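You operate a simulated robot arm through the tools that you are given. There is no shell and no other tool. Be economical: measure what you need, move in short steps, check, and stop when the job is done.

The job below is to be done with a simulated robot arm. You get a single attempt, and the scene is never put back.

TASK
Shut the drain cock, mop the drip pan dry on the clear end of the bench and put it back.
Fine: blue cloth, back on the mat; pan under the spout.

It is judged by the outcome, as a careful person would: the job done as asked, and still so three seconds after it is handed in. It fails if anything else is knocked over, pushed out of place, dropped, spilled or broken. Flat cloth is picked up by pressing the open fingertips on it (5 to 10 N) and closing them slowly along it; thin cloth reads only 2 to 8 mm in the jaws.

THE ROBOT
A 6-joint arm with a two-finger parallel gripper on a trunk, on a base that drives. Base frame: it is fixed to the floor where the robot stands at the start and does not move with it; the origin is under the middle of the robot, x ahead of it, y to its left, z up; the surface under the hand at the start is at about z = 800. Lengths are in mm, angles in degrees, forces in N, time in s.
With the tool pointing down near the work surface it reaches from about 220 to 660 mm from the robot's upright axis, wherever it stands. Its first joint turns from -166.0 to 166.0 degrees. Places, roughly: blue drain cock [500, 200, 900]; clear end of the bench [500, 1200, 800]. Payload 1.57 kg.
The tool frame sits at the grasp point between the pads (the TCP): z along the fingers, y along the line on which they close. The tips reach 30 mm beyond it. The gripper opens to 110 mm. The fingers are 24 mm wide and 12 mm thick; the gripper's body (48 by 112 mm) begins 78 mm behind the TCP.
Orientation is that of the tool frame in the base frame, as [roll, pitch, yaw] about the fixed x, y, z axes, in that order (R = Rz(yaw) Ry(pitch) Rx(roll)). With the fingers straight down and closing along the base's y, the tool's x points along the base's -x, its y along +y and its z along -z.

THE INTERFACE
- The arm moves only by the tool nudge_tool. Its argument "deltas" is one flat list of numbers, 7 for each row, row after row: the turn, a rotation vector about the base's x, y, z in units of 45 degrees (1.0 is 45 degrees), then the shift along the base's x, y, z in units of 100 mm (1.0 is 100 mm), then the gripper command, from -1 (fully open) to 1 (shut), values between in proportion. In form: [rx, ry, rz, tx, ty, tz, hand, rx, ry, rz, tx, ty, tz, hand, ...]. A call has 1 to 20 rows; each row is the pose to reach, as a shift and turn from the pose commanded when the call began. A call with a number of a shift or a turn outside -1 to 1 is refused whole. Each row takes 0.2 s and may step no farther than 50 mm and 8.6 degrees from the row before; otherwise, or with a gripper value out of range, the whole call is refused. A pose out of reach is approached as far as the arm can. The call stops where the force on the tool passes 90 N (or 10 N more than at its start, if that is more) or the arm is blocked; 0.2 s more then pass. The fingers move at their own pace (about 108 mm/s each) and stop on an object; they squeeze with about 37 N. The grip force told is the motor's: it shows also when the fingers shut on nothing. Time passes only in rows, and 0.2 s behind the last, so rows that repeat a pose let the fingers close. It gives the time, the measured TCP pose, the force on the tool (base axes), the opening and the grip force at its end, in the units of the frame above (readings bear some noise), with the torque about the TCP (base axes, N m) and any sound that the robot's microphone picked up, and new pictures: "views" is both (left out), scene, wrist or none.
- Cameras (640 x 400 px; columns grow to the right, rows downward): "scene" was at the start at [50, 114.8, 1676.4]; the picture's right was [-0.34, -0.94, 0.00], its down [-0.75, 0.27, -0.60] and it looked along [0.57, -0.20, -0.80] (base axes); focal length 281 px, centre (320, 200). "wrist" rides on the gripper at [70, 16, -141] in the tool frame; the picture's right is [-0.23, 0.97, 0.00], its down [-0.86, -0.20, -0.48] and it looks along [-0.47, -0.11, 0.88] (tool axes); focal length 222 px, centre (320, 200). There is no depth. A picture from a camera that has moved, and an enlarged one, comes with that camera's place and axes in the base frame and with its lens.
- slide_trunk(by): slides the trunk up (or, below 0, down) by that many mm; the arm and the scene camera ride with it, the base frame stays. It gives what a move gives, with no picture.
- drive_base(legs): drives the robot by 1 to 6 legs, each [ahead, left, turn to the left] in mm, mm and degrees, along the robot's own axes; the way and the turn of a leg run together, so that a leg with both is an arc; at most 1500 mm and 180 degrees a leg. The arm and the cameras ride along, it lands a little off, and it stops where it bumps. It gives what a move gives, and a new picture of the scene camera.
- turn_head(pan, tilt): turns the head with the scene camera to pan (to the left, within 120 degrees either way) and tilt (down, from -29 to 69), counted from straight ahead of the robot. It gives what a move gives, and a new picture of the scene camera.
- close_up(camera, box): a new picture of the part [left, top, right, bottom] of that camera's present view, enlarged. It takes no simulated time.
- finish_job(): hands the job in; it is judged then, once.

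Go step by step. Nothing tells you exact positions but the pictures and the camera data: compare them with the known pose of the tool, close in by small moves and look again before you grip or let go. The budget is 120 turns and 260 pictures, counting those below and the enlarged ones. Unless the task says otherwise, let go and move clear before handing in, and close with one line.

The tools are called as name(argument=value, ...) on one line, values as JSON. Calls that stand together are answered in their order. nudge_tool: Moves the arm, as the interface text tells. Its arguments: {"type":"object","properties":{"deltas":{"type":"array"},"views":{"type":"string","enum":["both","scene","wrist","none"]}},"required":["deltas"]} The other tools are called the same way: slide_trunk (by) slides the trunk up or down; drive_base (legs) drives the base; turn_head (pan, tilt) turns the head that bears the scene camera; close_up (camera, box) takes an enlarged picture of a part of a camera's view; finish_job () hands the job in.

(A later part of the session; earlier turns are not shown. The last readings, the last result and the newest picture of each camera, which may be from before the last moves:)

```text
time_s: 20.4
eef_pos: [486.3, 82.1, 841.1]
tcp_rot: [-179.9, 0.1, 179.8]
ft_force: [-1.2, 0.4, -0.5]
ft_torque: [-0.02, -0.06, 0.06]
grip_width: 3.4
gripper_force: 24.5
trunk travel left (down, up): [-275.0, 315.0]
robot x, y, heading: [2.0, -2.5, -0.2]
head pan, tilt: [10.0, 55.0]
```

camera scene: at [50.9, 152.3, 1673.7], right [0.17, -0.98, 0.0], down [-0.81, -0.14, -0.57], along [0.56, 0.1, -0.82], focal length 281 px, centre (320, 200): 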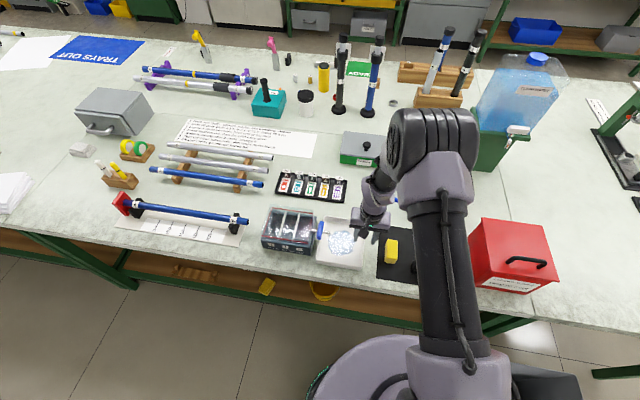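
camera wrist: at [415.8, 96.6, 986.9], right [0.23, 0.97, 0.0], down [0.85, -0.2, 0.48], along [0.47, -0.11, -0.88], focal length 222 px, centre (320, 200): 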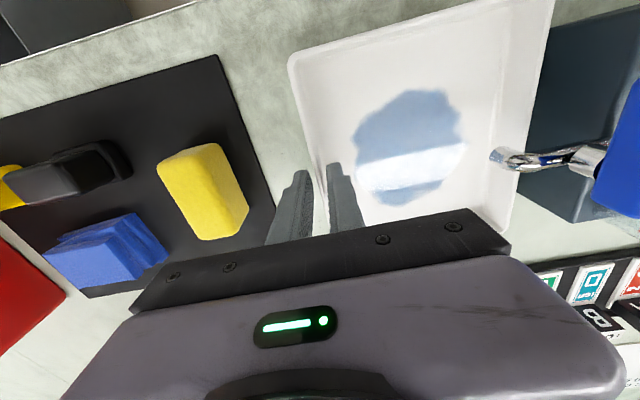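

The wall is gripped at 3.4 mm, and I'll note this home pose: TCP (486, 82, 841). Lifting a few mm to check it stays level.

nudge_tool(deltas=[0, 0, 0, 0, 0, 0.04, 1, 0, 0, 0, 0, 0, 0.08, 1, 0, 0, 0, 0, 0, 0.08, 1], views="both")

close_up(camera="scene", box=[270, 190, 470, 300])

```text
time_s: 21.2
eef_pos: [486.4, 82.8, 851.0]
tcp_rot: [180.0, 0.0, 179.8]
ft_force: [0.8, 0.6, 0.3]
ft_torque: [0.0, -0.08, 0.03]
grip_width: 3.7
gripper_force: 24.4
trunk travel left (down, up): [-275.0, 315.0]
robot x, y, heading: [1.0, 1.3, -0.0]
head pan, tilt: [10.0, 55.0]
camera scene: at [51.2, 152.5, 1673.7], right [0.17, -0.98, 0.0], down [-0.81, -0.14, -0.57], along [0.56, 0.1, -0.82], focal length 281 px, centre (320, 200)
camera wrist: at [416.5, 97.5, 991.8], right [0.23, 0.97, 0.0], down [0.85, -0.2, 0.48], along [0.47, -0.11, -0.88], focal length 222 px, centre (320, 200)
```

scene: 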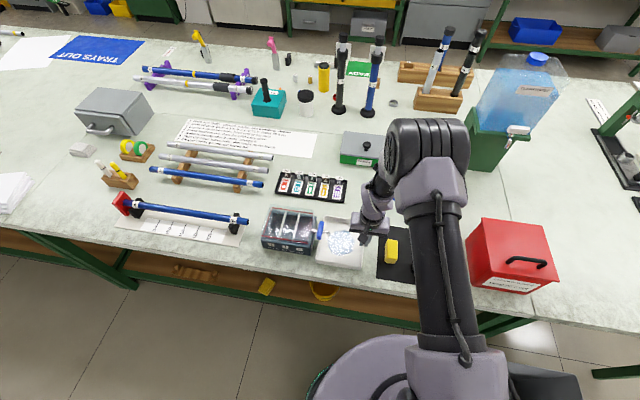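
wrist: 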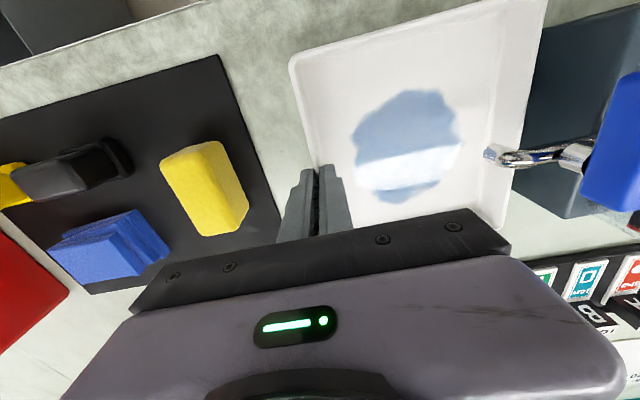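

```text
3.20 times, centred on (370, 245) of scene
camera zoom: at [51.2, 152.5, 1673.7], right [0.17, -0.98, 0.0], down [-0.81, -0.14, -0.57], along [0.56, 0.1, -0.82], focal length 901 px, centre (160, 56)
```

zoom: 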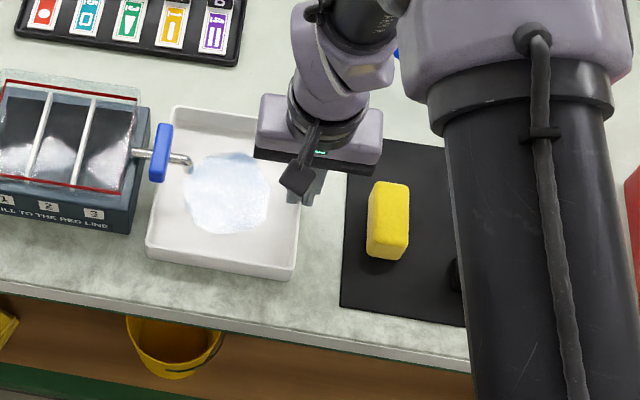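

The pan seems very light and level. I'll draw it toward the robot at this height, out from under the spout.

nudge_tool(deltas=[0, 0, 0, -0.15, 0, 0, 1, 0, 0, 0, -0.35, 0, 0, 1, 0, 0, 0, -0.55, 0, 0, 1, 0, 0, 0, -0.75, 0, 0, 1, 0, 0, 0, -0.9, 0, 0, 1, 0, 0, 0, -1, 0, 0, 1], views="both")

```text
time_s: 22.6
eef_pos: [385.8, 81.3, 851.2]
tcp_rot: [-180.0, 0.1, 179.8]
ft_force: [3.6, 0.2, 12.8]
ft_torque: [0.01, -0.56, -0.05]
grip_width: 3.8
gripper_force: 24.4
trunk travel left (down, up): [-275.0, 315.0]
robot x, y, heading: [-0.6, -2.1, -0.2]
head pan, tilt: [10.0, 55.0]
camera scene: at [50.7, 152.3, 1673.7], right [0.17, -0.98, 0.0], down [-0.81, -0.14, -0.57], along [0.57, 0.1, -0.82], focal length 281 px, centre (320, 200)
camera wrist: at [315.6, 97.7, 991.6], right [0.23, 0.97, 0.0], down [0.85, -0.2, 0.48], along [0.47, -0.11, -0.88], focal length 222 px, centre (320, 200)
```

scene: 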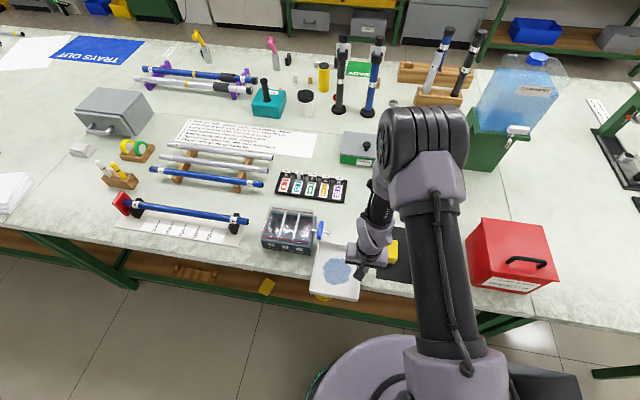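
wrist: 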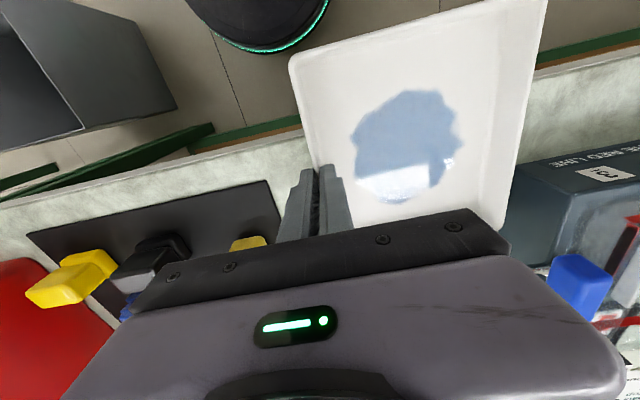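

There's an unexpected 12.8 N upward force. I'll look closely before moving further.

close_up(camera="scene", box=[260, 200, 440, 320])

close_up(camera="wrist", box=[240, 0, 600, 260])

```text
3.33 times, centred on (350, 260) of scene
camera zoom: at [50.7, 152.3, 1673.7], right [0.17, -0.98, 0.0], down [-0.81, -0.14, -0.57], along [0.57, 0.1, -0.82], focal length 938 px, centre (220, 0)
```

zoom: 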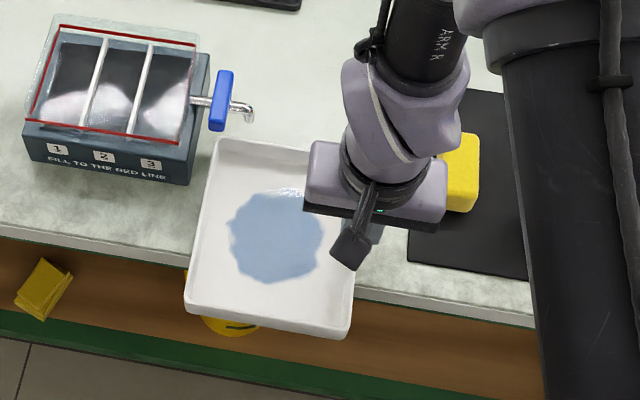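

```text
1.54 times, centred on (420, 130) of wrist
camera zoom: at [315.6, 97.7, 991.6], right [0.23, 0.97, 0.0], down [0.85, -0.2, 0.48], along [0.47, -0.11, -0.88], focal length 342 px, centre (166, 308)
```

zoom: 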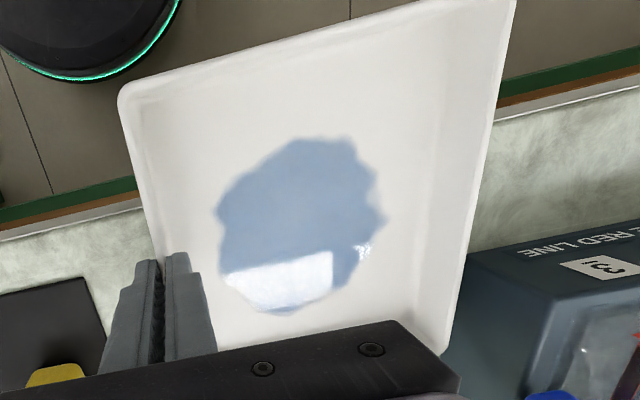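

Nothing visible is touching. I'll hold still and re-read the force.

nudge_tool(deltas=[0, 0, 0, 0, 0, 0, 1, 0, 0, 0, 0, 0, 0.03, 1, 0, 0, 0, 0, 0, 0.06, 1], views="scene")

close_up(camera="scene", box=[260, 200, 440, 320])

```text
time_s: 23.4
eef_pos: [385.3, 82.6, 856.5]
tcp_rot: [179.9, -0.1, 179.8]
ft_force: [-1.0, -0.6, -2.3]
ft_torque: [-0.17, -0.01, 0.0]
grip_width: 3.2
gripper_force: 24.4
trunk travel left (down, up): [-275.0, 315.0]
robot x, y, heading: [-2.2, -4.8, -0.0]
head pan, tilt: [10.0, 55.0]
camera scene: at [51.2, 152.5, 1673.6], right [0.17, -0.98, 0.0], down [-0.81, -0.14, -0.57], along [0.56, 0.1, -0.82], focal length 281 px, centre (320, 200)
```

scene: 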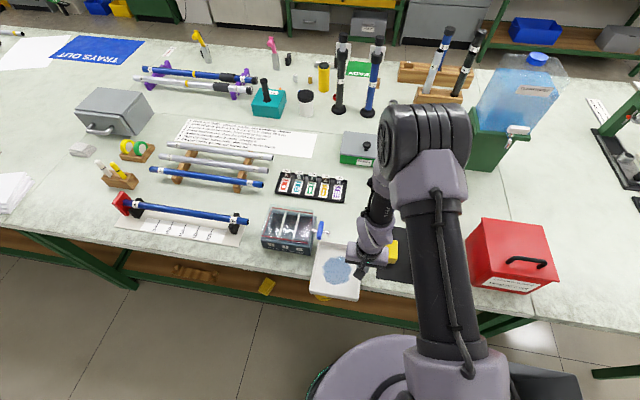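

```text
3.33 times, centred on (350, 260) of scene
camera zoom: at [51.2, 152.5, 1673.6], right [0.17, -0.98, 0.0], down [-0.81, -0.14, -0.57], along [0.56, 0.1, -0.82], focal length 938 px, centre (220, 0)
```

zoom: 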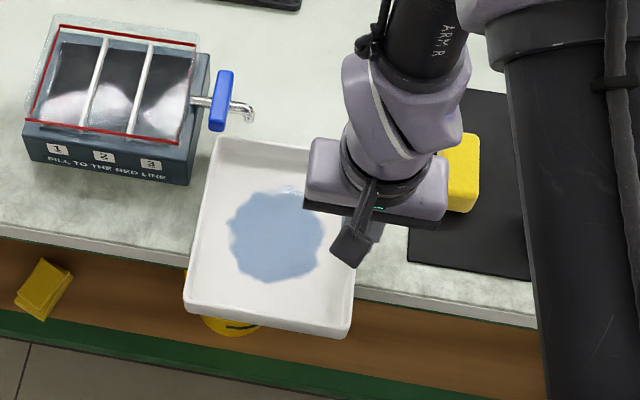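

The pan had been dragging on the bench, having sagged a little. Now it hangs free, weighing about 2.3 N. I'll check its tilt in the wrist view.

close_up(camera="wrist", box=[260, 0, 580, 240])

turn_head(pan=-10, tilt=62)

```text
1.67 times, centred on (420, 120) of wrist
camera zoom: at [315.4, 98.2, 997.6], right [0.23, 0.97, 0.0], down [0.85, -0.2, 0.48], along [0.46, -0.11, -0.88], focal length 370 px, centre (153, 333)
```

zoom: 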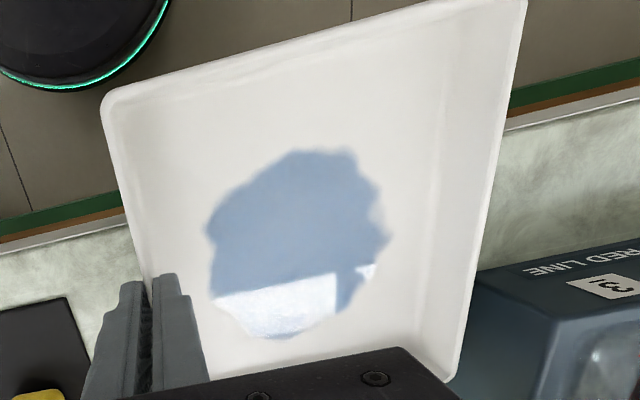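

```text
time_s: 24.3
eef_pos: [385.4, 82.8, 856.1]
tcp_rot: [-180.0, 0.0, 179.7]
ft_force: [-0.1, -0.1, -1.1]
ft_torque: [-0.14, -0.05, 0.0]
grip_width: 3.6
gripper_force: 24.4
trunk travel left (down, up): [-275.0, 315.0]
robot x, y, heading: [-1.8, -0.9, -0.2]
head pan, tilt: [-10.0, 62.0]
camera scene: at [43.6, 128.8, 1665.4], right [-0.17, -0.98, 0.0], down [-0.87, 0.15, -0.47], along [0.46, -0.08, -0.88], focal length 281 px, centre (320, 200)
```

scene: 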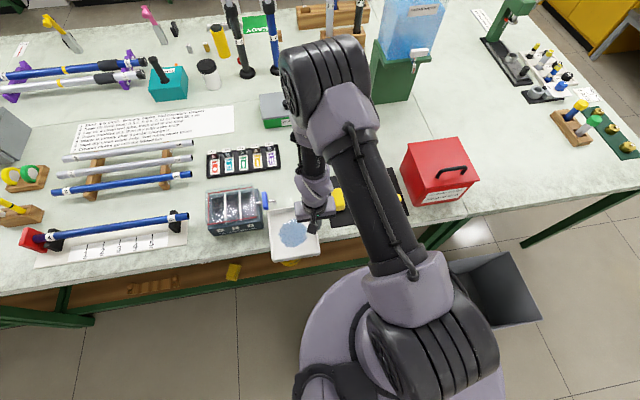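

The far side droops by only a few degrees. I'll roll the hand slightly to level it and raise it, then back off and check before going left.

nudge_tool(deltas=[0.03, 0, 0, 0, 0, 0.1, 1, 0.06, 0, 0, 0, 0, 0.25, 1, 0.06, 0, 0, 0, 0, 0.4, 1, 0.06, 0, 0, 0, 0, 0.45, 1], views="wrist")

drive_base(legs=[[-230, 0, 0]])

```text
time_s: 25.3
eef_pos: [384.8, 83.2, 900.3]
tcp_rot: [177.3, 0.1, 179.8]
ft_force: [-0.8, -0.6, -1.9]
ft_torque: [-0.16, 0.0, 0.01]
grip_width: 3.7
gripper_force: 24.6
out of reach, approached as far as the arm can: row 1
trunk travel left (down, up): [-275.0, 315.0]
robot x, y, heading: [-0.6, -0.8, -0.0]
head pan, tilt: [-10.0, 62.0]
camera wrist: at [315.0, 92.1, 1042.6], right [0.23, 0.97, 0.05], down [0.85, -0.22, 0.47], along [0.47, -0.07, -0.88], focal length 222 px, centre (320, 200)
```

wrist: 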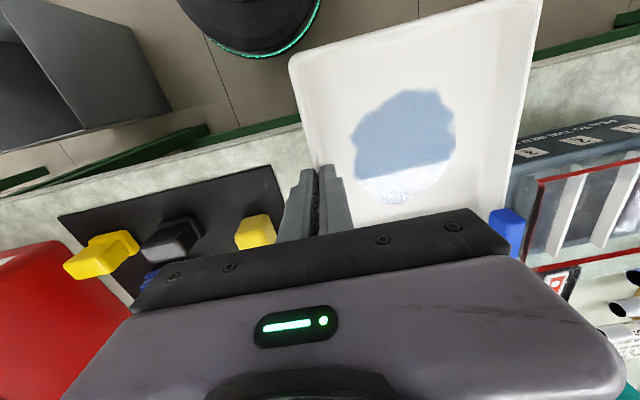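

```text
time_s: 27.0
eef_pos: [153.9, 84.7, 900.9]
tcp_rot: [177.4, 0.0, 180.0]
ft_force: [0.0, -0.6, -1.6]
ft_torque: [-0.13, -0.07, 0.0]
grip_width: 3.8
gripper_force: 23.9
trunk travel left (down, up): [-275.0, 315.0]
robot x, y, heading: [-231.8, 0.4, 0.1]
head pan, tilt: [-10.0, 62.0]
camera scene: at [-188.6, 128.5, 1665.4], right [-0.17, -0.99, 0.0], down [-0.87, 0.15, -0.47], along [0.46, -0.08, -0.88], focal length 281 px, centre (320, 200)
```

scene: 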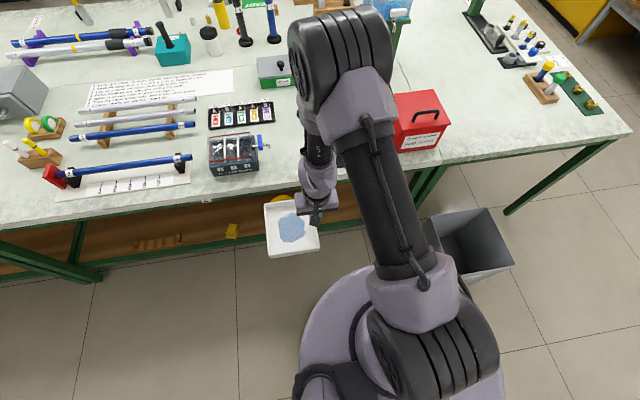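

The pan is clear of the bench. I'll drive left with the head turned to look at the clear end.

drive_base(legs=[[0, 1000, 0]])

turn_head(pan=15, tilt=45)

```text
time_s: 32.2
eef_pos: [143.5, 1090.6, 900.2]
tcp_rot: [177.2, 0.0, -179.4]
ft_force: [0.4, 0.8, -1.6]
ft_torque: [-0.12, -0.03, 0.02]
grip_width: 3.4
gripper_force: 24.6
trunk travel left (down, up): [-275.0, 315.0]
robot x, y, heading: [-243.6, 1002.0, 1.1]
head pan, tilt: [-10.0, 62.0]
camera scene: at [-199.2, 1130.3, 1665.3], right [-0.16, -0.99, 0.0], down [-0.87, 0.14, -0.47], along [0.46, -0.07, -0.88], focal length 281 px, centre (320, 200)
```

scene: 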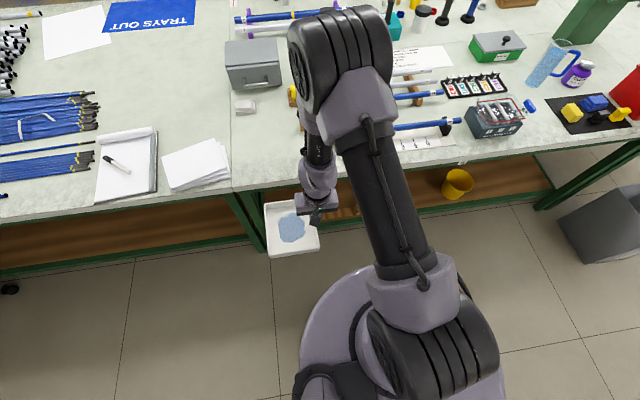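

```text
time_s: 33.1
eef_pos: [142.3, 1090.6, 900.4]
tcp_rot: [177.3, -0.1, -179.2]
ft_force: [0.3, 0.5, -2.5]
ft_torque: [-0.16, -0.01, -0.01]
grip_width: 3.4
gripper_force: 24.5
trunk travel left (down, up): [-275.0, 315.0]
robot x, y, heading: [-241.4, 998.7, 0.7]
head pan, tilt: [15.0, 45.0]
camera scene: at [-184.5, 1162.4, 1687.1], right [0.27, -0.96, 0.0], down [-0.68, -0.19, -0.71], along [0.68, 0.19, -0.71], focal length 281 px, centre (320, 200)
```

scene: 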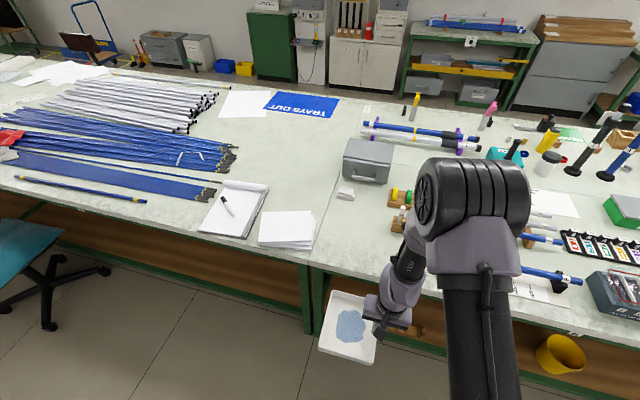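

The clear spot spans about y 1060–1345 with the bench edge at x≈348. I'll drive back up to the bench and then extend the pan over it.

drive_base(legs=[[242, 45, -0.8]])

```text
time_s: 34.9
eef_pos: [379.7, 1136.4, 900.5]
tcp_rot: [177.3, -0.1, -179.7]
ft_force: [-0.5, -0.7, -1.5]
ft_torque: [-0.13, -0.01, 0.01]
grip_width: 3.5
gripper_force: 24.3
trunk travel left (down, up): [-275.0, 315.0]
robot x, y, heading: [-9.1, 1049.8, 0.3]
head pan, tilt: [15.0, 45.0]
camera scene: at [52.8, 1211.0, 1687.0], right [0.27, -0.96, 0.0], down [-0.68, -0.19, -0.71], along [0.68, 0.19, -0.71], focal length 281 px, centre (320, 200)
```

scene: 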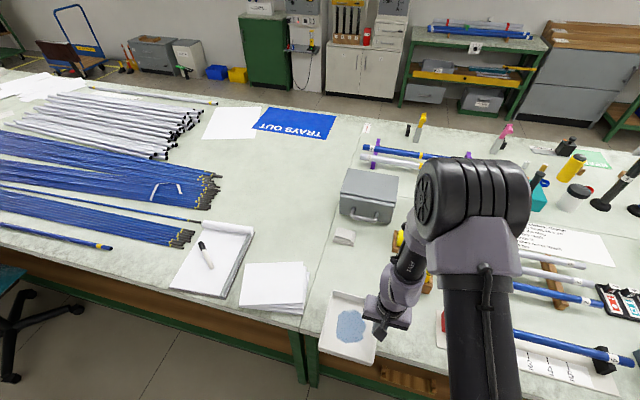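

I'm extending the pan over the clear area and then lowering it gradually.

nudge_tool(deltas=[0, 0, 0, 0.25, 0, 0, 1, 0, 0, 0, 0.5, 0, 0, 1, 0, 0, 0, 0.75, 0, 0, 1, 0, 0, 0, 1, 0, 0, 1, 0, 0, 0, 1, 0, -0.15, 1, 0, 0, 0, 1, 0, -0.3, 1, 0, 0, 0, 1, 0, -0.4, 1, 0, 0, 0, 1, 0, -0.4, 1], views="both")

```text
time_s: 36.7
eef_pos: [477.6, 1137.4, 860.9]
tcp_rot: [177.2, 0.0, -179.8]
ft_force: [0.3, 0.5, -1.6]
ft_torque: [-0.14, 0.0, 0.02]
grip_width: 3.6
gripper_force: 24.1
trunk travel left (down, up): [-275.0, 315.0]
robot x, y, heading: [-7.4, 1047.2, 0.3]
head pan, tilt: [15.0, 45.0]
camera scene: at [51.6, 1210.7, 1687.1], right [0.27, -0.96, 0.0], down [-0.68, -0.19, -0.71], along [0.68, 0.19, -0.71], focal length 281 px, centre (320, 200)
camera wrist: at [408.1, 1145.0, 1003.3], right [0.22, 0.97, 0.05], down [0.86, -0.22, 0.47], along [0.47, -0.07, -0.88], focal length 222 px, centre (320, 200)
```

scene: 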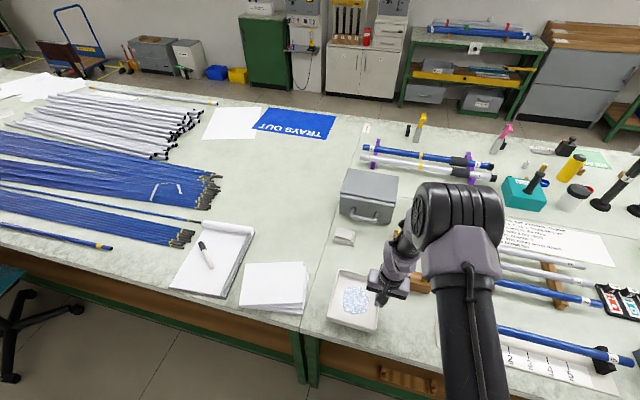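
wrist: 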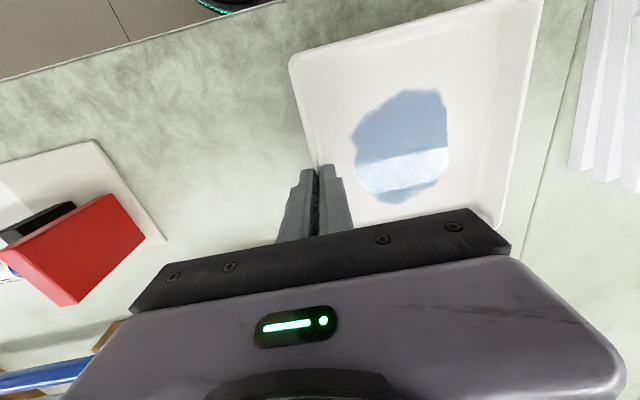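

I'm lowering in small steps to contact, unrolling the hand at the end.

nudge_tool(deltas=[0, 0, 0, 0, 0, -0.05, 1, -0.02, 0, 0, 0, 0, -0.09, 1, -0.04, 0, 0, 0, 0, -0.13, 1, -0.06, 0, 0, 0, 0, -0.16, 1], views="none")

```text
time_s: 37.7
eef_pos: [478.6, 1136.9, 846.7]
tcp_rot: [-180.0, 0.2, -179.7]
ft_force: [3.4, 5.0, 17.3]
ft_torque: [0.19, 0.25, -0.08]
grip_width: 3.4
gripper_force: 24.6
trunk travel left (down, up): [-275.0, 315.0]
robot x, y, heading: [-3.0, 1046.9, 0.6]
head pan, tilt: [15.0, 45.0]
```

The pan is on the bench. I'll open the jaws gently and lift straight up.

nudge_tool(deltas=[0, 0, 0, 0, 0, 0.01, 0.9, 0, 0, 0, 0, 0, 0.01, 0.7, 0, 0, 0, 0, 0, 0.01, 0.65, 0, 0, 0, 0, 0, 0.2, 0.65, 0, 0, 0, 0, 0, 0.5, 0.65, 0, 0, 0, 0, 0, 1, 0.65], views="both")

close_up(camera="wrist", box=[240, 20, 560, 220])

```text
time_s: 39.1
eef_pos: [477.2, 1133.4, 949.7]
tcp_rot: [180.0, 0.0, -179.8]
ft_force: [0.0, -1.0, 0.2]
ft_torque: [0.0, -0.01, -0.02]
grip_width: 19.1
gripper_force: 0.1
trunk travel left (down, up): [-275.0, 315.0]
robot x, y, heading: [-6.6, 1048.8, 0.3]
head pan, tilt: [15.0, 45.0]
camera scene: at [50.3, 1210.4, 1687.3], right [0.27, -0.96, 0.0], down [-0.68, -0.19, -0.71], along [0.68, 0.19, -0.71], focal length 281 px, centre (320, 200)
camera wrist: at [407.2, 1148.9, 1090.6], right [0.22, 0.97, 0.0], down [0.86, -0.2, 0.48], along [0.47, -0.11, -0.88], focal length 222 px, centre (320, 200)
```

scene: 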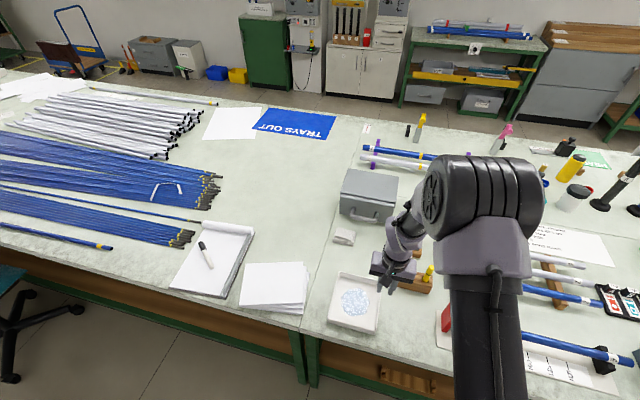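
wrist: 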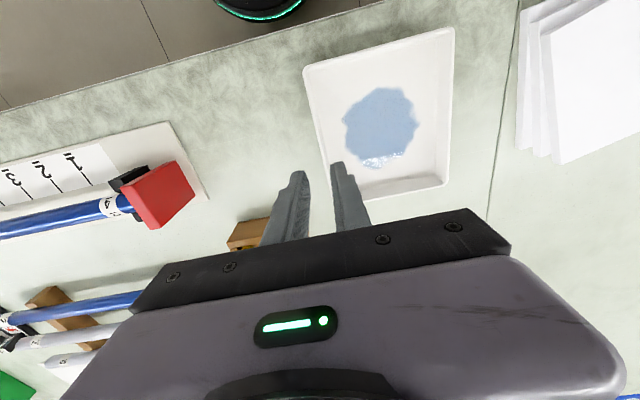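

```text
2.00 times, centred on (400, 120) of wrist
camera zoom: at [407.2, 1148.9, 1090.6], right [0.22, 0.97, 0.0], down [0.86, -0.2, 0.48], along [0.47, -0.11, -0.88], focal length 444 px, centre (160, 360)
```

zoom: 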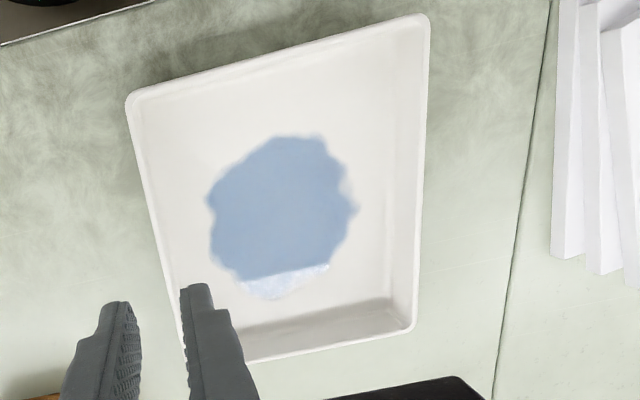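

The pan sits flat with the water contained. I'll retract the arm and drive back for the cloth.

nudge_tool(deltas=[0, 0, 0, -0.3, 0, 0.4, 0, 0, 0, 0, -0.6, 0, 0.8, -0.5, 0, 0, 0, -0.9, 0, 1, -0.5], views="none")

drive_base(legs=[[-100, 0, -0.3], [0, -1060, 0], [105, 0, 0]])

turn_head(pan=-15, tilt=55)

```text
time_s: 39.9
eef_pos: [388.1, 1135.7, 1048.6]
tcp_rot: [-180.0, 0.0, -179.9]
ft_force: [-0.5, 0.1, -0.3]
ft_torque: [-0.01, 0.01, -0.01]
grip_width: 82.5
gripper_force: 0.1
trunk travel left (down, up): [-275.0, 315.0]
robot x, y, heading: [-6.2, 1051.2, 0.5]
head pan, tilt: [15.0, 45.0]
```

```text
time_s: 46.9
eef_pos: [398.2, 64.9, 1047.2]
tcp_rot: [-179.9, -0.1, 179.9]
ft_force: [0.5, -0.2, -1.2]
ft_torque: [-0.01, 0.05, 0.01]
grip_width: 82.7
gripper_force: 0.0
trunk travel left (down, up): [-275.0, 315.0]
robot x, y, heading: [1.7, -19.0, -0.2]
head pan, tilt: [15.0, 45.0]
camera scene: at [61.2, 141.8, 1687.0], right [0.26, -0.97, 0.0], down [-0.68, -0.18, -0.71], along [0.68, 0.18, -0.71], focal length 281 px, centre (320, 200)
```

scene: 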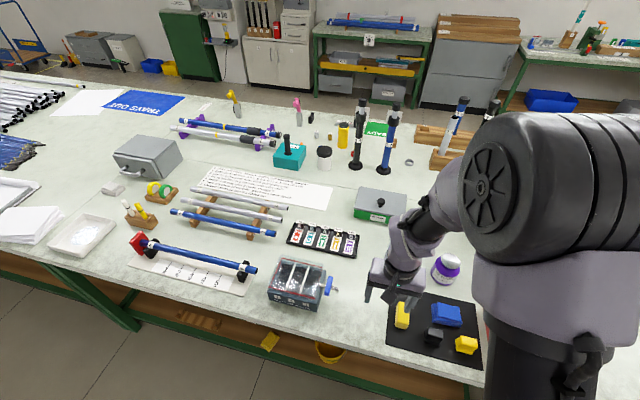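

```text
time_s: 47.8
eef_pos: [396.7, 63.8, 1048.0]
tcp_rot: [-180.0, 0.0, 179.9]
ft_force: [-0.6, 0.1, 0.4]
ft_torque: [-0.02, -0.03, -0.01]
grip_width: 82.7
gripper_force: 0.1
trunk travel left (down, up): [-275.0, 315.0]
robot x, y, heading: [3.3, -15.1, 0.1]
head pan, tilt: [-15.0, 55.0]
camera scene: at [50.6, 102.2, 1673.7], right [-0.26, -0.97, 0.0], down [-0.79, 0.21, -0.57], along [0.55, -0.15, -0.82], focal length 281 px, centre (320, 200)
```

scene: 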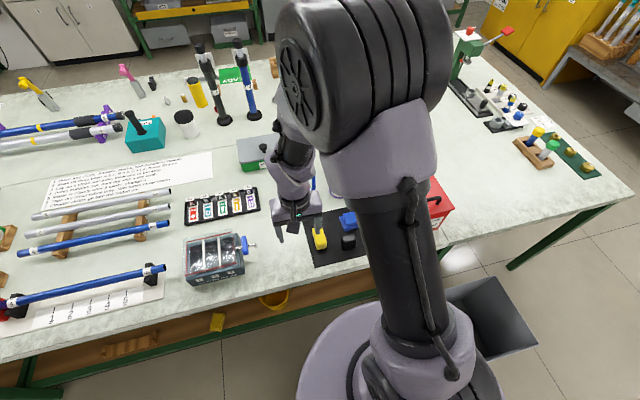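

The bench under the spout looks dry. I'll move the hand to view the blue cloth.

nudge_tool(deltas=[0, 0, 0, 0.15, -0.45, 0, 0, 0, 0, 0, 0.3, -0.9, 0, 0, 0, 0, 0, 0.35, -1, 0, 0], views="none")

nudge_tool(deltas=[0, 0, 0, 0.15, -0.45, -0.2, 0, 0, 0, 0, 0.3, -0.8, -0.5, 0, 0, 0, 0, 0.35, -0.9, -0.6, 0], views="wrist")

close_up(camera="wrist", box=[200, 60, 440, 240])

```text
time_s: 48.6
eef_pos: [431.4, -37.5, 1045.7]
tcp_rot: [-179.9, 0.0, 179.8]
ft_force: [-1.1, -0.1, 0.7]
ft_torque: [-0.02, 0.01, -0.02]
grip_width: 54.9
gripper_force: 0.1
trunk travel left (down, up): [-275.0, 315.0]
robot x, y, heading: [3.4, -14.2, 0.1]
head pan, tilt: [-15.0, 55.0]
```

```text
refused: row 1 steps farther than a row can; nothing moved
```

```text
2.22 times, centred on (320, 150) of wrist
camera zoom: at [361.6, -21.9, 1187.7], right [0.23, 0.97, 0.0], down [0.85, -0.2, 0.48], along [0.47, -0.11, -0.88], focal length 494 px, centre (320, 311)
```

zoom: 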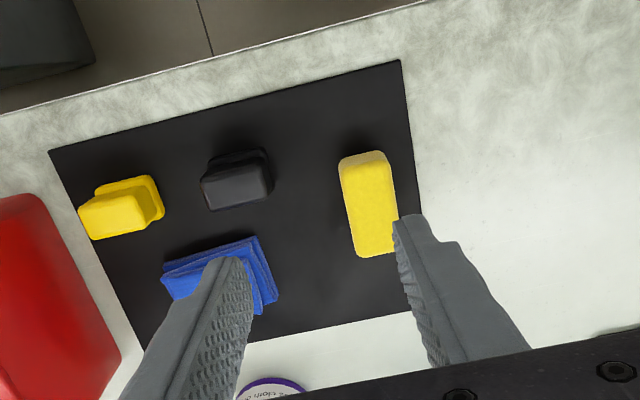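

I'll continue to above the cloth with smaller steps.

nudge_tool(deltas=[0, 0, 0, 0.12, -0.3, -0.2, 0, 0, 0, 0, 0.24, -0.6, -0.45, 0, 0, 0, 0, 0.35, -0.9, -0.7, 0, 0, 0, 0, 0.35, -0.9, -0.7, 0], views="wrist")

close_up(camera="wrist", box=[200, 60, 440, 240])

```text
time_s: 49.6
eef_pos: [464.3, -126.0, 980.1]
tcp_rot: [-180.0, 0.0, 179.8]
ft_force: [0.3, -0.4, -0.4]
ft_torque: [-0.02, 0.0, -0.01]
grip_width: 54.7
gripper_force: 0.0
trunk travel left (down, up): [-275.0, 315.0]
robot x, y, heading: [2.2, -23.0, -0.0]
head pan, tilt: [-15.0, 55.0]
camera wrist: at [394.6, -109.7, 1121.3], right [0.23, 0.97, 0.0], down [0.85, -0.2, 0.48], along [0.47, -0.11, -0.88], focal length 222 px, centre (320, 200)
```

wrist: 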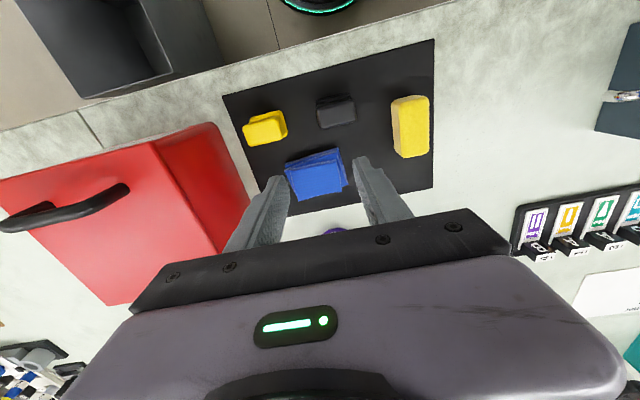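

```text
2.22 times, centred on (320, 150) of wrist
camera zoom: at [394.6, -109.7, 1121.3], right [0.23, 0.97, 0.0], down [0.85, -0.2, 0.48], along [0.47, -0.11, -0.88], focal length 494 px, centre (320, 311)
```

zoom: 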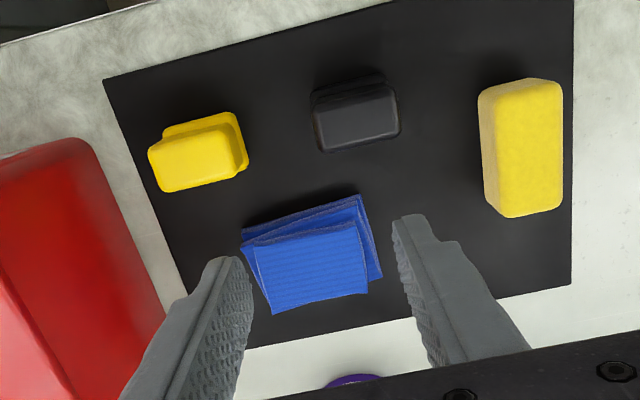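

The folded cloth covers about x 490–555, y −185 to −105. I'll move above its centre and descend to press.

nudge_tool(deltas=[0, 0, 0, 0.25, -0.1, -0.3, 0, 0, 0, 0, 0.58, -0.2, -0.6, 0, 0, 0, 0, 0.58, -0.2, -1, 0, 0, 0, 0, 0.58, -0.2, -1, 0], views="none")

nudge_tool(deltas=[0, 0, 0, 0, 0, -0.05, 0, 0, 0, 0, 0, 0, -0.05, 0], views="wrist")

close_up(camera="wrist", box=[200, 60, 440, 240])

```text
time_s: 50.6
eef_pos: [524.8, -144.1, 879.2]
tcp_rot: [-179.8, 0.1, 179.9]
ft_force: [0.4, 0.1, 0.4]
ft_torque: [0.01, -0.03, 0.0]
grip_width: 55.0
gripper_force: 0.1
trunk travel left (down, up): [-275.0, 315.0]
robot x, y, heading: [-0.1, -18.1, 0.2]
head pan, tilt: [-15.0, 55.0]
```

```text
time_s: 51.2
eef_pos: [524.2, -144.0, 873.8]
tcp_rot: [-180.0, 0.0, 179.9]
ft_force: [-0.5, 0.2, -0.2]
ft_torque: [0.01, 0.01, 0.02]
grip_width: 55.2
gripper_force: 0.0
trunk travel left (down, up): [-275.0, 315.0]
robot x, y, heading: [0.1, -20.5, 0.0]
head pan, tilt: [-15.0, 55.0]
camera wrist: at [455.0, -128.4, 1014.8], right [0.23, 0.97, 0.0], down [0.85, -0.2, 0.48], along [0.47, -0.11, -0.88], focal length 222 px, centre (320, 200)
```

wrist: 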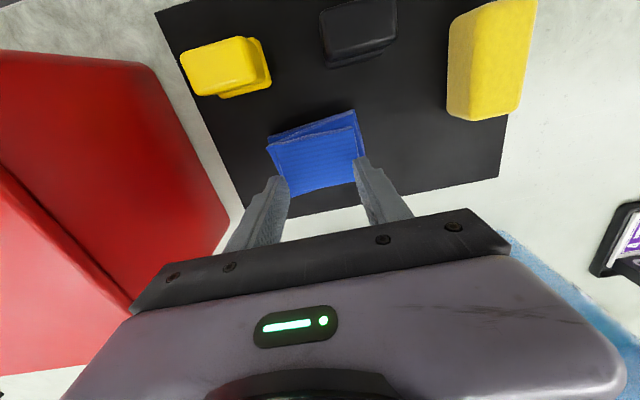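

```text
2.22 times, centred on (320, 150) of wrist
camera zoom: at [455.0, -128.4, 1014.8], right [0.23, 0.97, 0.0], down [0.85, -0.2, 0.48], along [0.47, -0.11, -0.88], focal length 494 px, centre (320, 311)
```

zoom: 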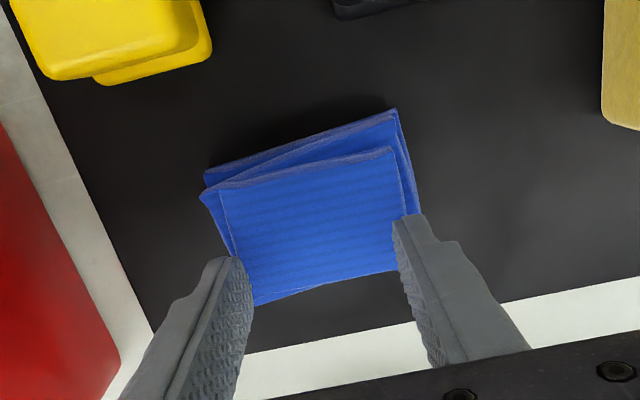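

I'll narrow the jaws slightly and lower step by step to feel the cloth.

nudge_tool(deltas=[0, 0, 0, -0.02, -0.02, -0.05, 0.2, 0, 0, 0, -0.02, -0.02, -0.1, 0.2, 0, 0, 0, -0.02, -0.02, -0.15, 0.2, 0, 0, 0, -0.02, -0.02, -0.19, 0.2], views="none")

nudge_tool(deltas=[0, 0, 0, 0, 0, -0.03, 0.2, 0, 0, 0, 0, 0, -0.06, 0.2], views="none")

```text
time_s: 52.1
eef_pos: [523.3, -146.8, 867.7]
tcp_rot: [-180.0, 0.8, 179.7]
ft_force: [-20.8, 8.0, 64.2]
ft_torque: [0.86, 1.08, -0.24]
grip_width: 44.2
gripper_force: 0.0
trunk travel left (down, up): [-275.0, 315.0]
robot x, y, heading: [3.3, -17.0, 0.1]
head pan, tilt: [-15.0, 55.0]
stopped in row 4: the force on the tool passed its limit at 99 N (the readings are from after the stop); the commanded pose is now the measured one
```

```text
time_s: 52.5
eef_pos: [524.9, -146.7, 868.0]
tcp_rot: [-179.8, 1.1, 179.5]
ft_force: [-24.0, 4.4, 59.4]
ft_torque: [1.23, 1.3, -0.05]
grip_width: 44.0
gripper_force: 0.1
trunk travel left (down, up): [-275.0, 315.0]
robot x, y, heading: [-1.3, -17.7, 0.2]
head pan, tilt: [-15.0, 55.0]
stopped in row 2: the force on the tool passed its limit at 94 N (the readings are from after the stop); the commanded pose is now the measured one
```

Contact came early, with the tips at z≈838, so the stack is much thicker than I assumed. I'll back up and look.

nudge_tool(deltas=[0, 0, 0, 0, 0, 0.04, 0.2, 0, -0.02, 0, 0, 0, 0.08, 0.2], views="both")

close_up(camera="wrist", box=[230, 80, 410, 220])

close_up(camera="scene", box=[270, 170, 410, 290])

```text
time_s: 53.1
eef_pos: [530.7, -147.9, 869.5]
tcp_rot: [-179.8, 1.6, 179.8]
ft_force: [-0.3, 0.5, -0.1]
ft_torque: [-0.01, 0.0, 0.03]
grip_width: 43.9
gripper_force: 0.1
trunk travel left (down, up): [-275.0, 315.0]
robot x, y, heading: [-0.7, -18.6, 0.1]
head pan, tilt: [-15.0, 55.0]
camera scene: at [51.8, 102.1, 1673.0], right [-0.26, -0.97, 0.0], down [-0.79, 0.21, -0.57], along [0.55, -0.15, -0.82], focal length 281 px, centre (320, 200)
camera wrist: at [457.5, -132.4, 1008.6], right [0.23, 0.97, 0.0], down [0.84, -0.2, 0.5], along [0.49, -0.11, -0.86], focal length 222 px, centre (320, 200)
```

scene: 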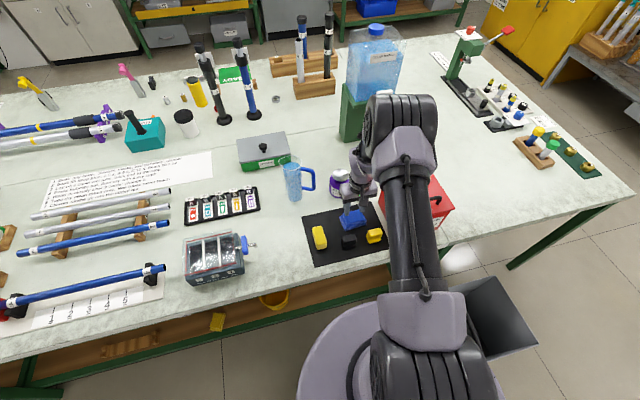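
wrist: 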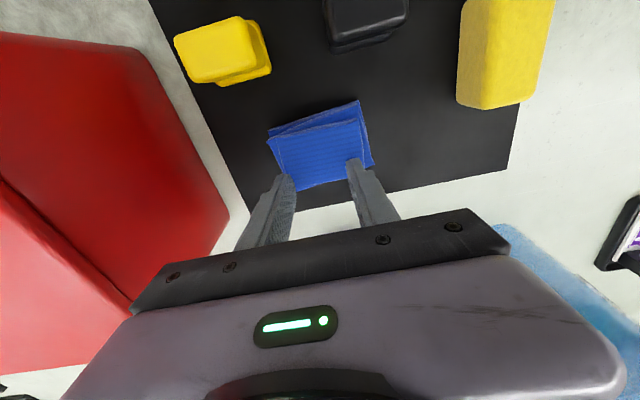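

```text
2.86 times, centred on (320, 150) of wrist
camera zoom: at [457.5, -132.4, 1008.6], right [0.23, 0.97, 0.0], down [0.84, -0.2, 0.5], along [0.49, -0.11, -0.86], focal length 635 px, centre (320, 343)
```

zoom: 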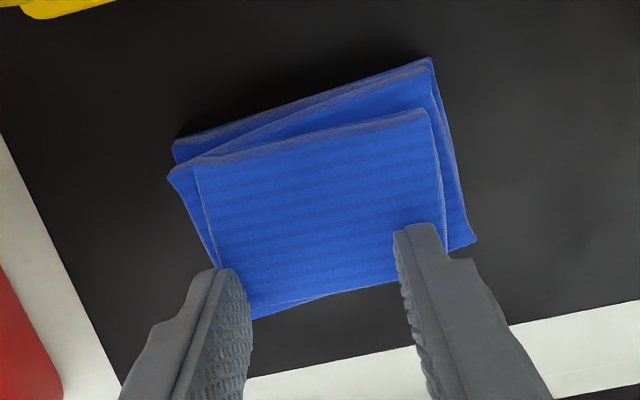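

```text
3.33 times, centred on (340, 230) of scene
camera zoom: at [51.8, 102.1, 1673.0], right [-0.26, -0.97, 0.0], down [-0.79, 0.21, -0.57], along [0.55, -0.15, -0.82], focal length 938 px, centre (253, 100)
```

zoom: 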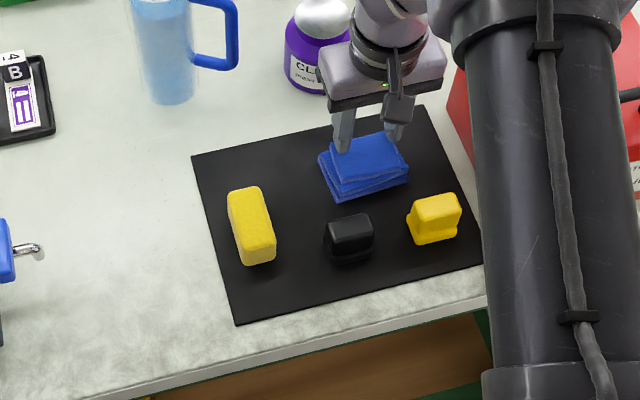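

The stack is about 47×62 mm on top, around 33 mm high, centred near (518,−144). I'll straighten the hand, centre it and press lightly before closing slowly.

nudge_tool(deltas=[0, 0.018, 0, -0.06, 0.02, 0.04, 0.2, 0, 0.036, 0, -0.12, 0.03, 0.03, 0.2, 0, 0.036, 0, -0.12, 0.03, 0.01, 0.2, 0, 0.036, 0, -0.12, 0.03, 0, 0.2], views="none")

nudge_tool(deltas=[0, 0, 0, 0, 0, -0.01, 0.2, 0, 0, 0, 0, 0, -0.02, 0.2], views="none")

```text
time_s: 54.1
eef_pos: [516.4, -145.5, 870.6]
tcp_rot: [-179.8, 0.1, 179.7]
ft_force: [-0.2, -0.9, 0.3]
ft_torque: [-0.02, 0.03, -0.02]
grip_width: 44.1
gripper_force: 0.2
trunk travel left (down, up): [-275.0, 315.0]
robot x, y, heading: [0.6, -19.7, 0.1]
head pan, tilt: [-15.0, 55.0]
```

```text
time_s: 54.7
eef_pos: [518.2, -145.9, 868.3]
tcp_rot: [-179.9, 0.0, 179.7]
ft_force: [-1.8, -0.7, 8.8]
ft_torque: [0.13, 0.08, 0.04]
grip_width: 44.0
gripper_force: 0.0
trunk travel left (down, up): [-275.0, 315.0]
robot x, y, heading: [-0.5, -17.2, -0.1]
head pan, tilt: [-15.0, 55.0]
```

The contact force is 8.8 N, which is right. Now I'll close slowly.

nudge_tool(deltas=[0, 0, 0, 0, 0, 0, 0.3, 0, 0, 0, 0, 0, 0, 0.4, 0, 0, 0, 0, 0, 0, 0.5, 0, 0, 0, 0, 0, 0, 0.6, 0, 0, 0, 0, 0, 0, 0.7, 0, 0, 0, 0, 0, 0, 0.8, 0, 0, 0, 0, 0, 0, 0.9, 0, 0, 0, 0, 0, 0, 1, 0, 0, 0, 0, 0, 0, 1], views="wrist")

close_up(camera="wrist", box=[230, 80, 410, 220])

```text
time_s: 56.7
eef_pos: [517.8, -144.7, 867.9]
tcp_rot: [-179.9, 0.0, 179.8]
ft_force: [-0.8, 6.9, 14.1]
ft_torque: [0.18, 0.0, 0.01]
grip_width: 0.0
gripper_force: 20.9
trunk travel left (down, up): [-275.0, 315.0]
robot x, y, heading: [-1.0, -22.7, 0.1]
head pan, tilt: [-15.0, 55.0]
camera wrist: at [447.3, -129.3, 1009.0], right [0.23, 0.97, 0.0], down [0.85, -0.2, 0.48], along [0.47, -0.11, -0.88], focal length 222 px, centre (320, 200)
```

wrist: 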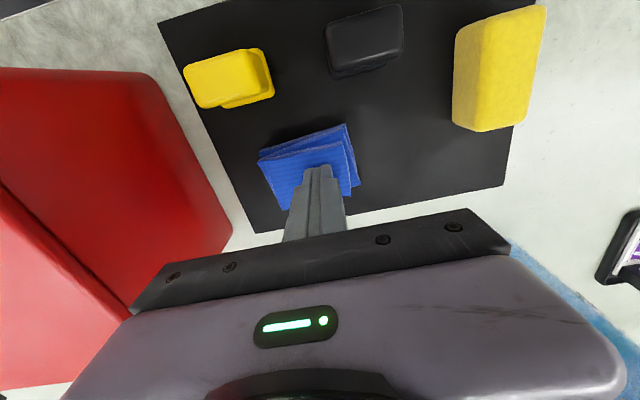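

```text
2.86 times, centred on (320, 150) of wrist
camera zoom: at [447.3, -129.3, 1009.0], right [0.23, 0.97, 0.0], down [0.85, -0.2, 0.48], along [0.47, -0.11, -0.88], focal length 635 px, centre (320, 343)
```

zoom: 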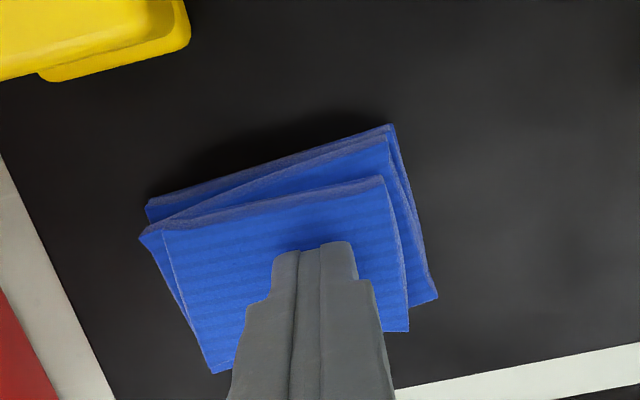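

The jaws closed on nothing, so the stack behaves as one firm block about 78 mm wide. I'll grip it from the sides instead: lift, open wide, centre on y≈−152 and go down around it.

nudge_tool(deltas=[0, 0, 0, 0, 0, 0.2, 1, 0, 0, 0, -0.02, -0.05, 0.3, -0.9, 0, 0, 0, -0.02, -0.07, 0.3, -0.9, 0, 0, 0, -0.02, -0.07, 0.3, -0.9], views="wrist")

close_up(camera="wrist", box=[200, 60, 440, 240])

```text
time_s: 57.7
eef_pos: [514.6, -152.9, 897.6]
tcp_rot: [-180.0, 0.1, 179.8]
ft_force: [0.0, -0.2, 0.1]
ft_torque: [0.02, -0.01, 0.0]
grip_width: 104.4
gripper_force: 0.2
trunk travel left (down, up): [-275.0, 315.0]
robot x, y, heading: [2.0, -18.5, 0.0]
head pan, tilt: [-15.0, 55.0]
camera wrist: at [445.8, -136.9, 1039.0], right [0.23, 0.97, 0.0], down [0.85, -0.2, 0.48], along [0.46, -0.11, -0.88], focal length 222 px, centre (320, 200)
```

wrist: 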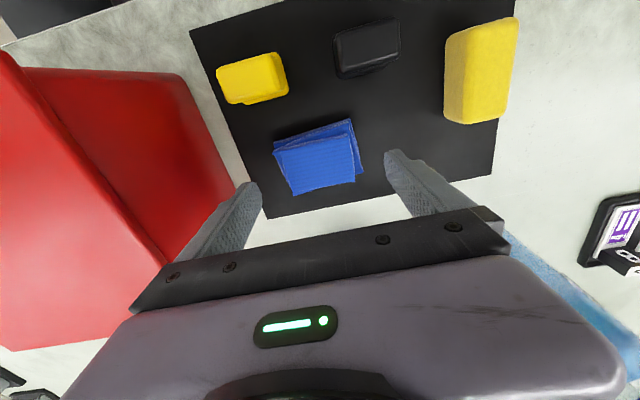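

```text
2.22 times, centred on (320, 150) of wrist
camera zoom: at [445.8, -136.9, 1039.0], right [0.23, 0.97, 0.0], down [0.85, -0.2, 0.48], along [0.46, -0.11, -0.88], focal length 494 px, centre (320, 311)
```

zoom: 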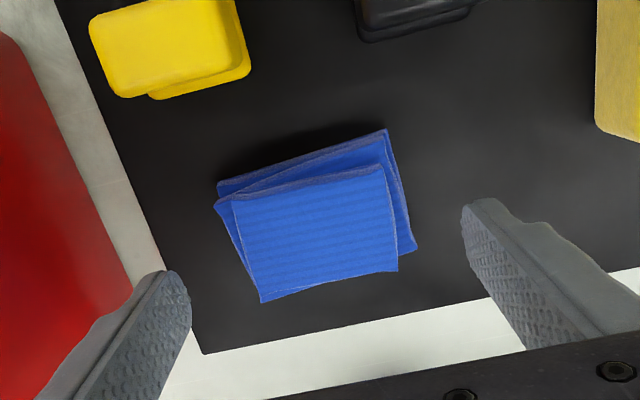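

The jaws straddle the stack with clearance on both sides. I'll descend around it and close.

nudge_tool(deltas=[0, 0, 0, 0, 0, -0.2, -0.9, 0, 0, 0, 0, 0, -0.4, -0.9, 0, 0, 0, 0, 0, -0.52, -0.9, 0, 0, 0, 0, 0, -0.52, -0.6, 0, 0, 0, 0, 0, -0.52, -0.45, 0, 0, 0, 0, 0, -0.52, -0.3, 0, 0, 0, 0, 0, -0.52, -0.15, 0, 0, 0, 0, 0, -0.52, 0], views="wrist")

close_up(camera="wrist", box=[200, 60, 440, 240])

```text
time_s: 59.5
eef_pos: [515.0, -151.8, 845.8]
tcp_rot: [-179.9, 0.0, 179.7]
ft_force: [-0.8, -0.7, 0.4]
ft_torque: [0.0, 0.01, 0.0]
grip_width: 85.4
gripper_force: 37.6
trunk travel left (down, up): [-275.0, 315.0]
robot x, y, heading: [-4.4, -17.2, 0.0]
head pan, tilt: [-15.0, 55.0]
camera wrist: at [444.6, -136.3, 987.6], right [0.23, 0.97, 0.0], down [0.85, -0.2, 0.48], along [0.47, -0.11, -0.88], focal length 222 px, centre (320, 200)
```

wrist: 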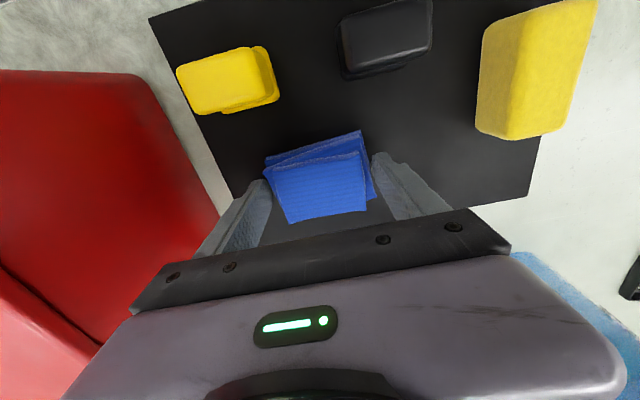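

```text
2.22 times, centred on (320, 150) of wrist
camera zoom: at [444.6, -136.3, 987.6], right [0.23, 0.97, 0.0], down [0.85, -0.2, 0.48], along [0.47, -0.11, -0.88], focal length 494 px, centre (320, 311)
```

zoom: 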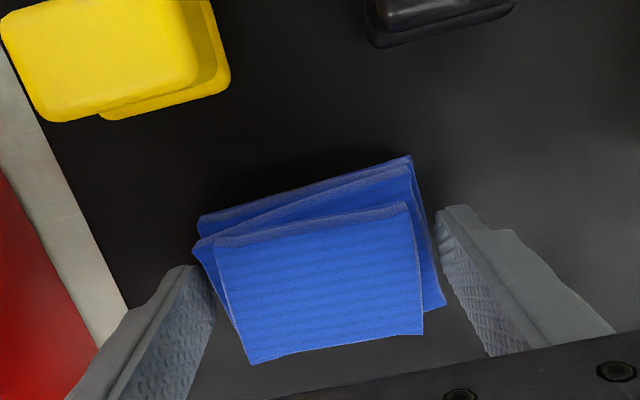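

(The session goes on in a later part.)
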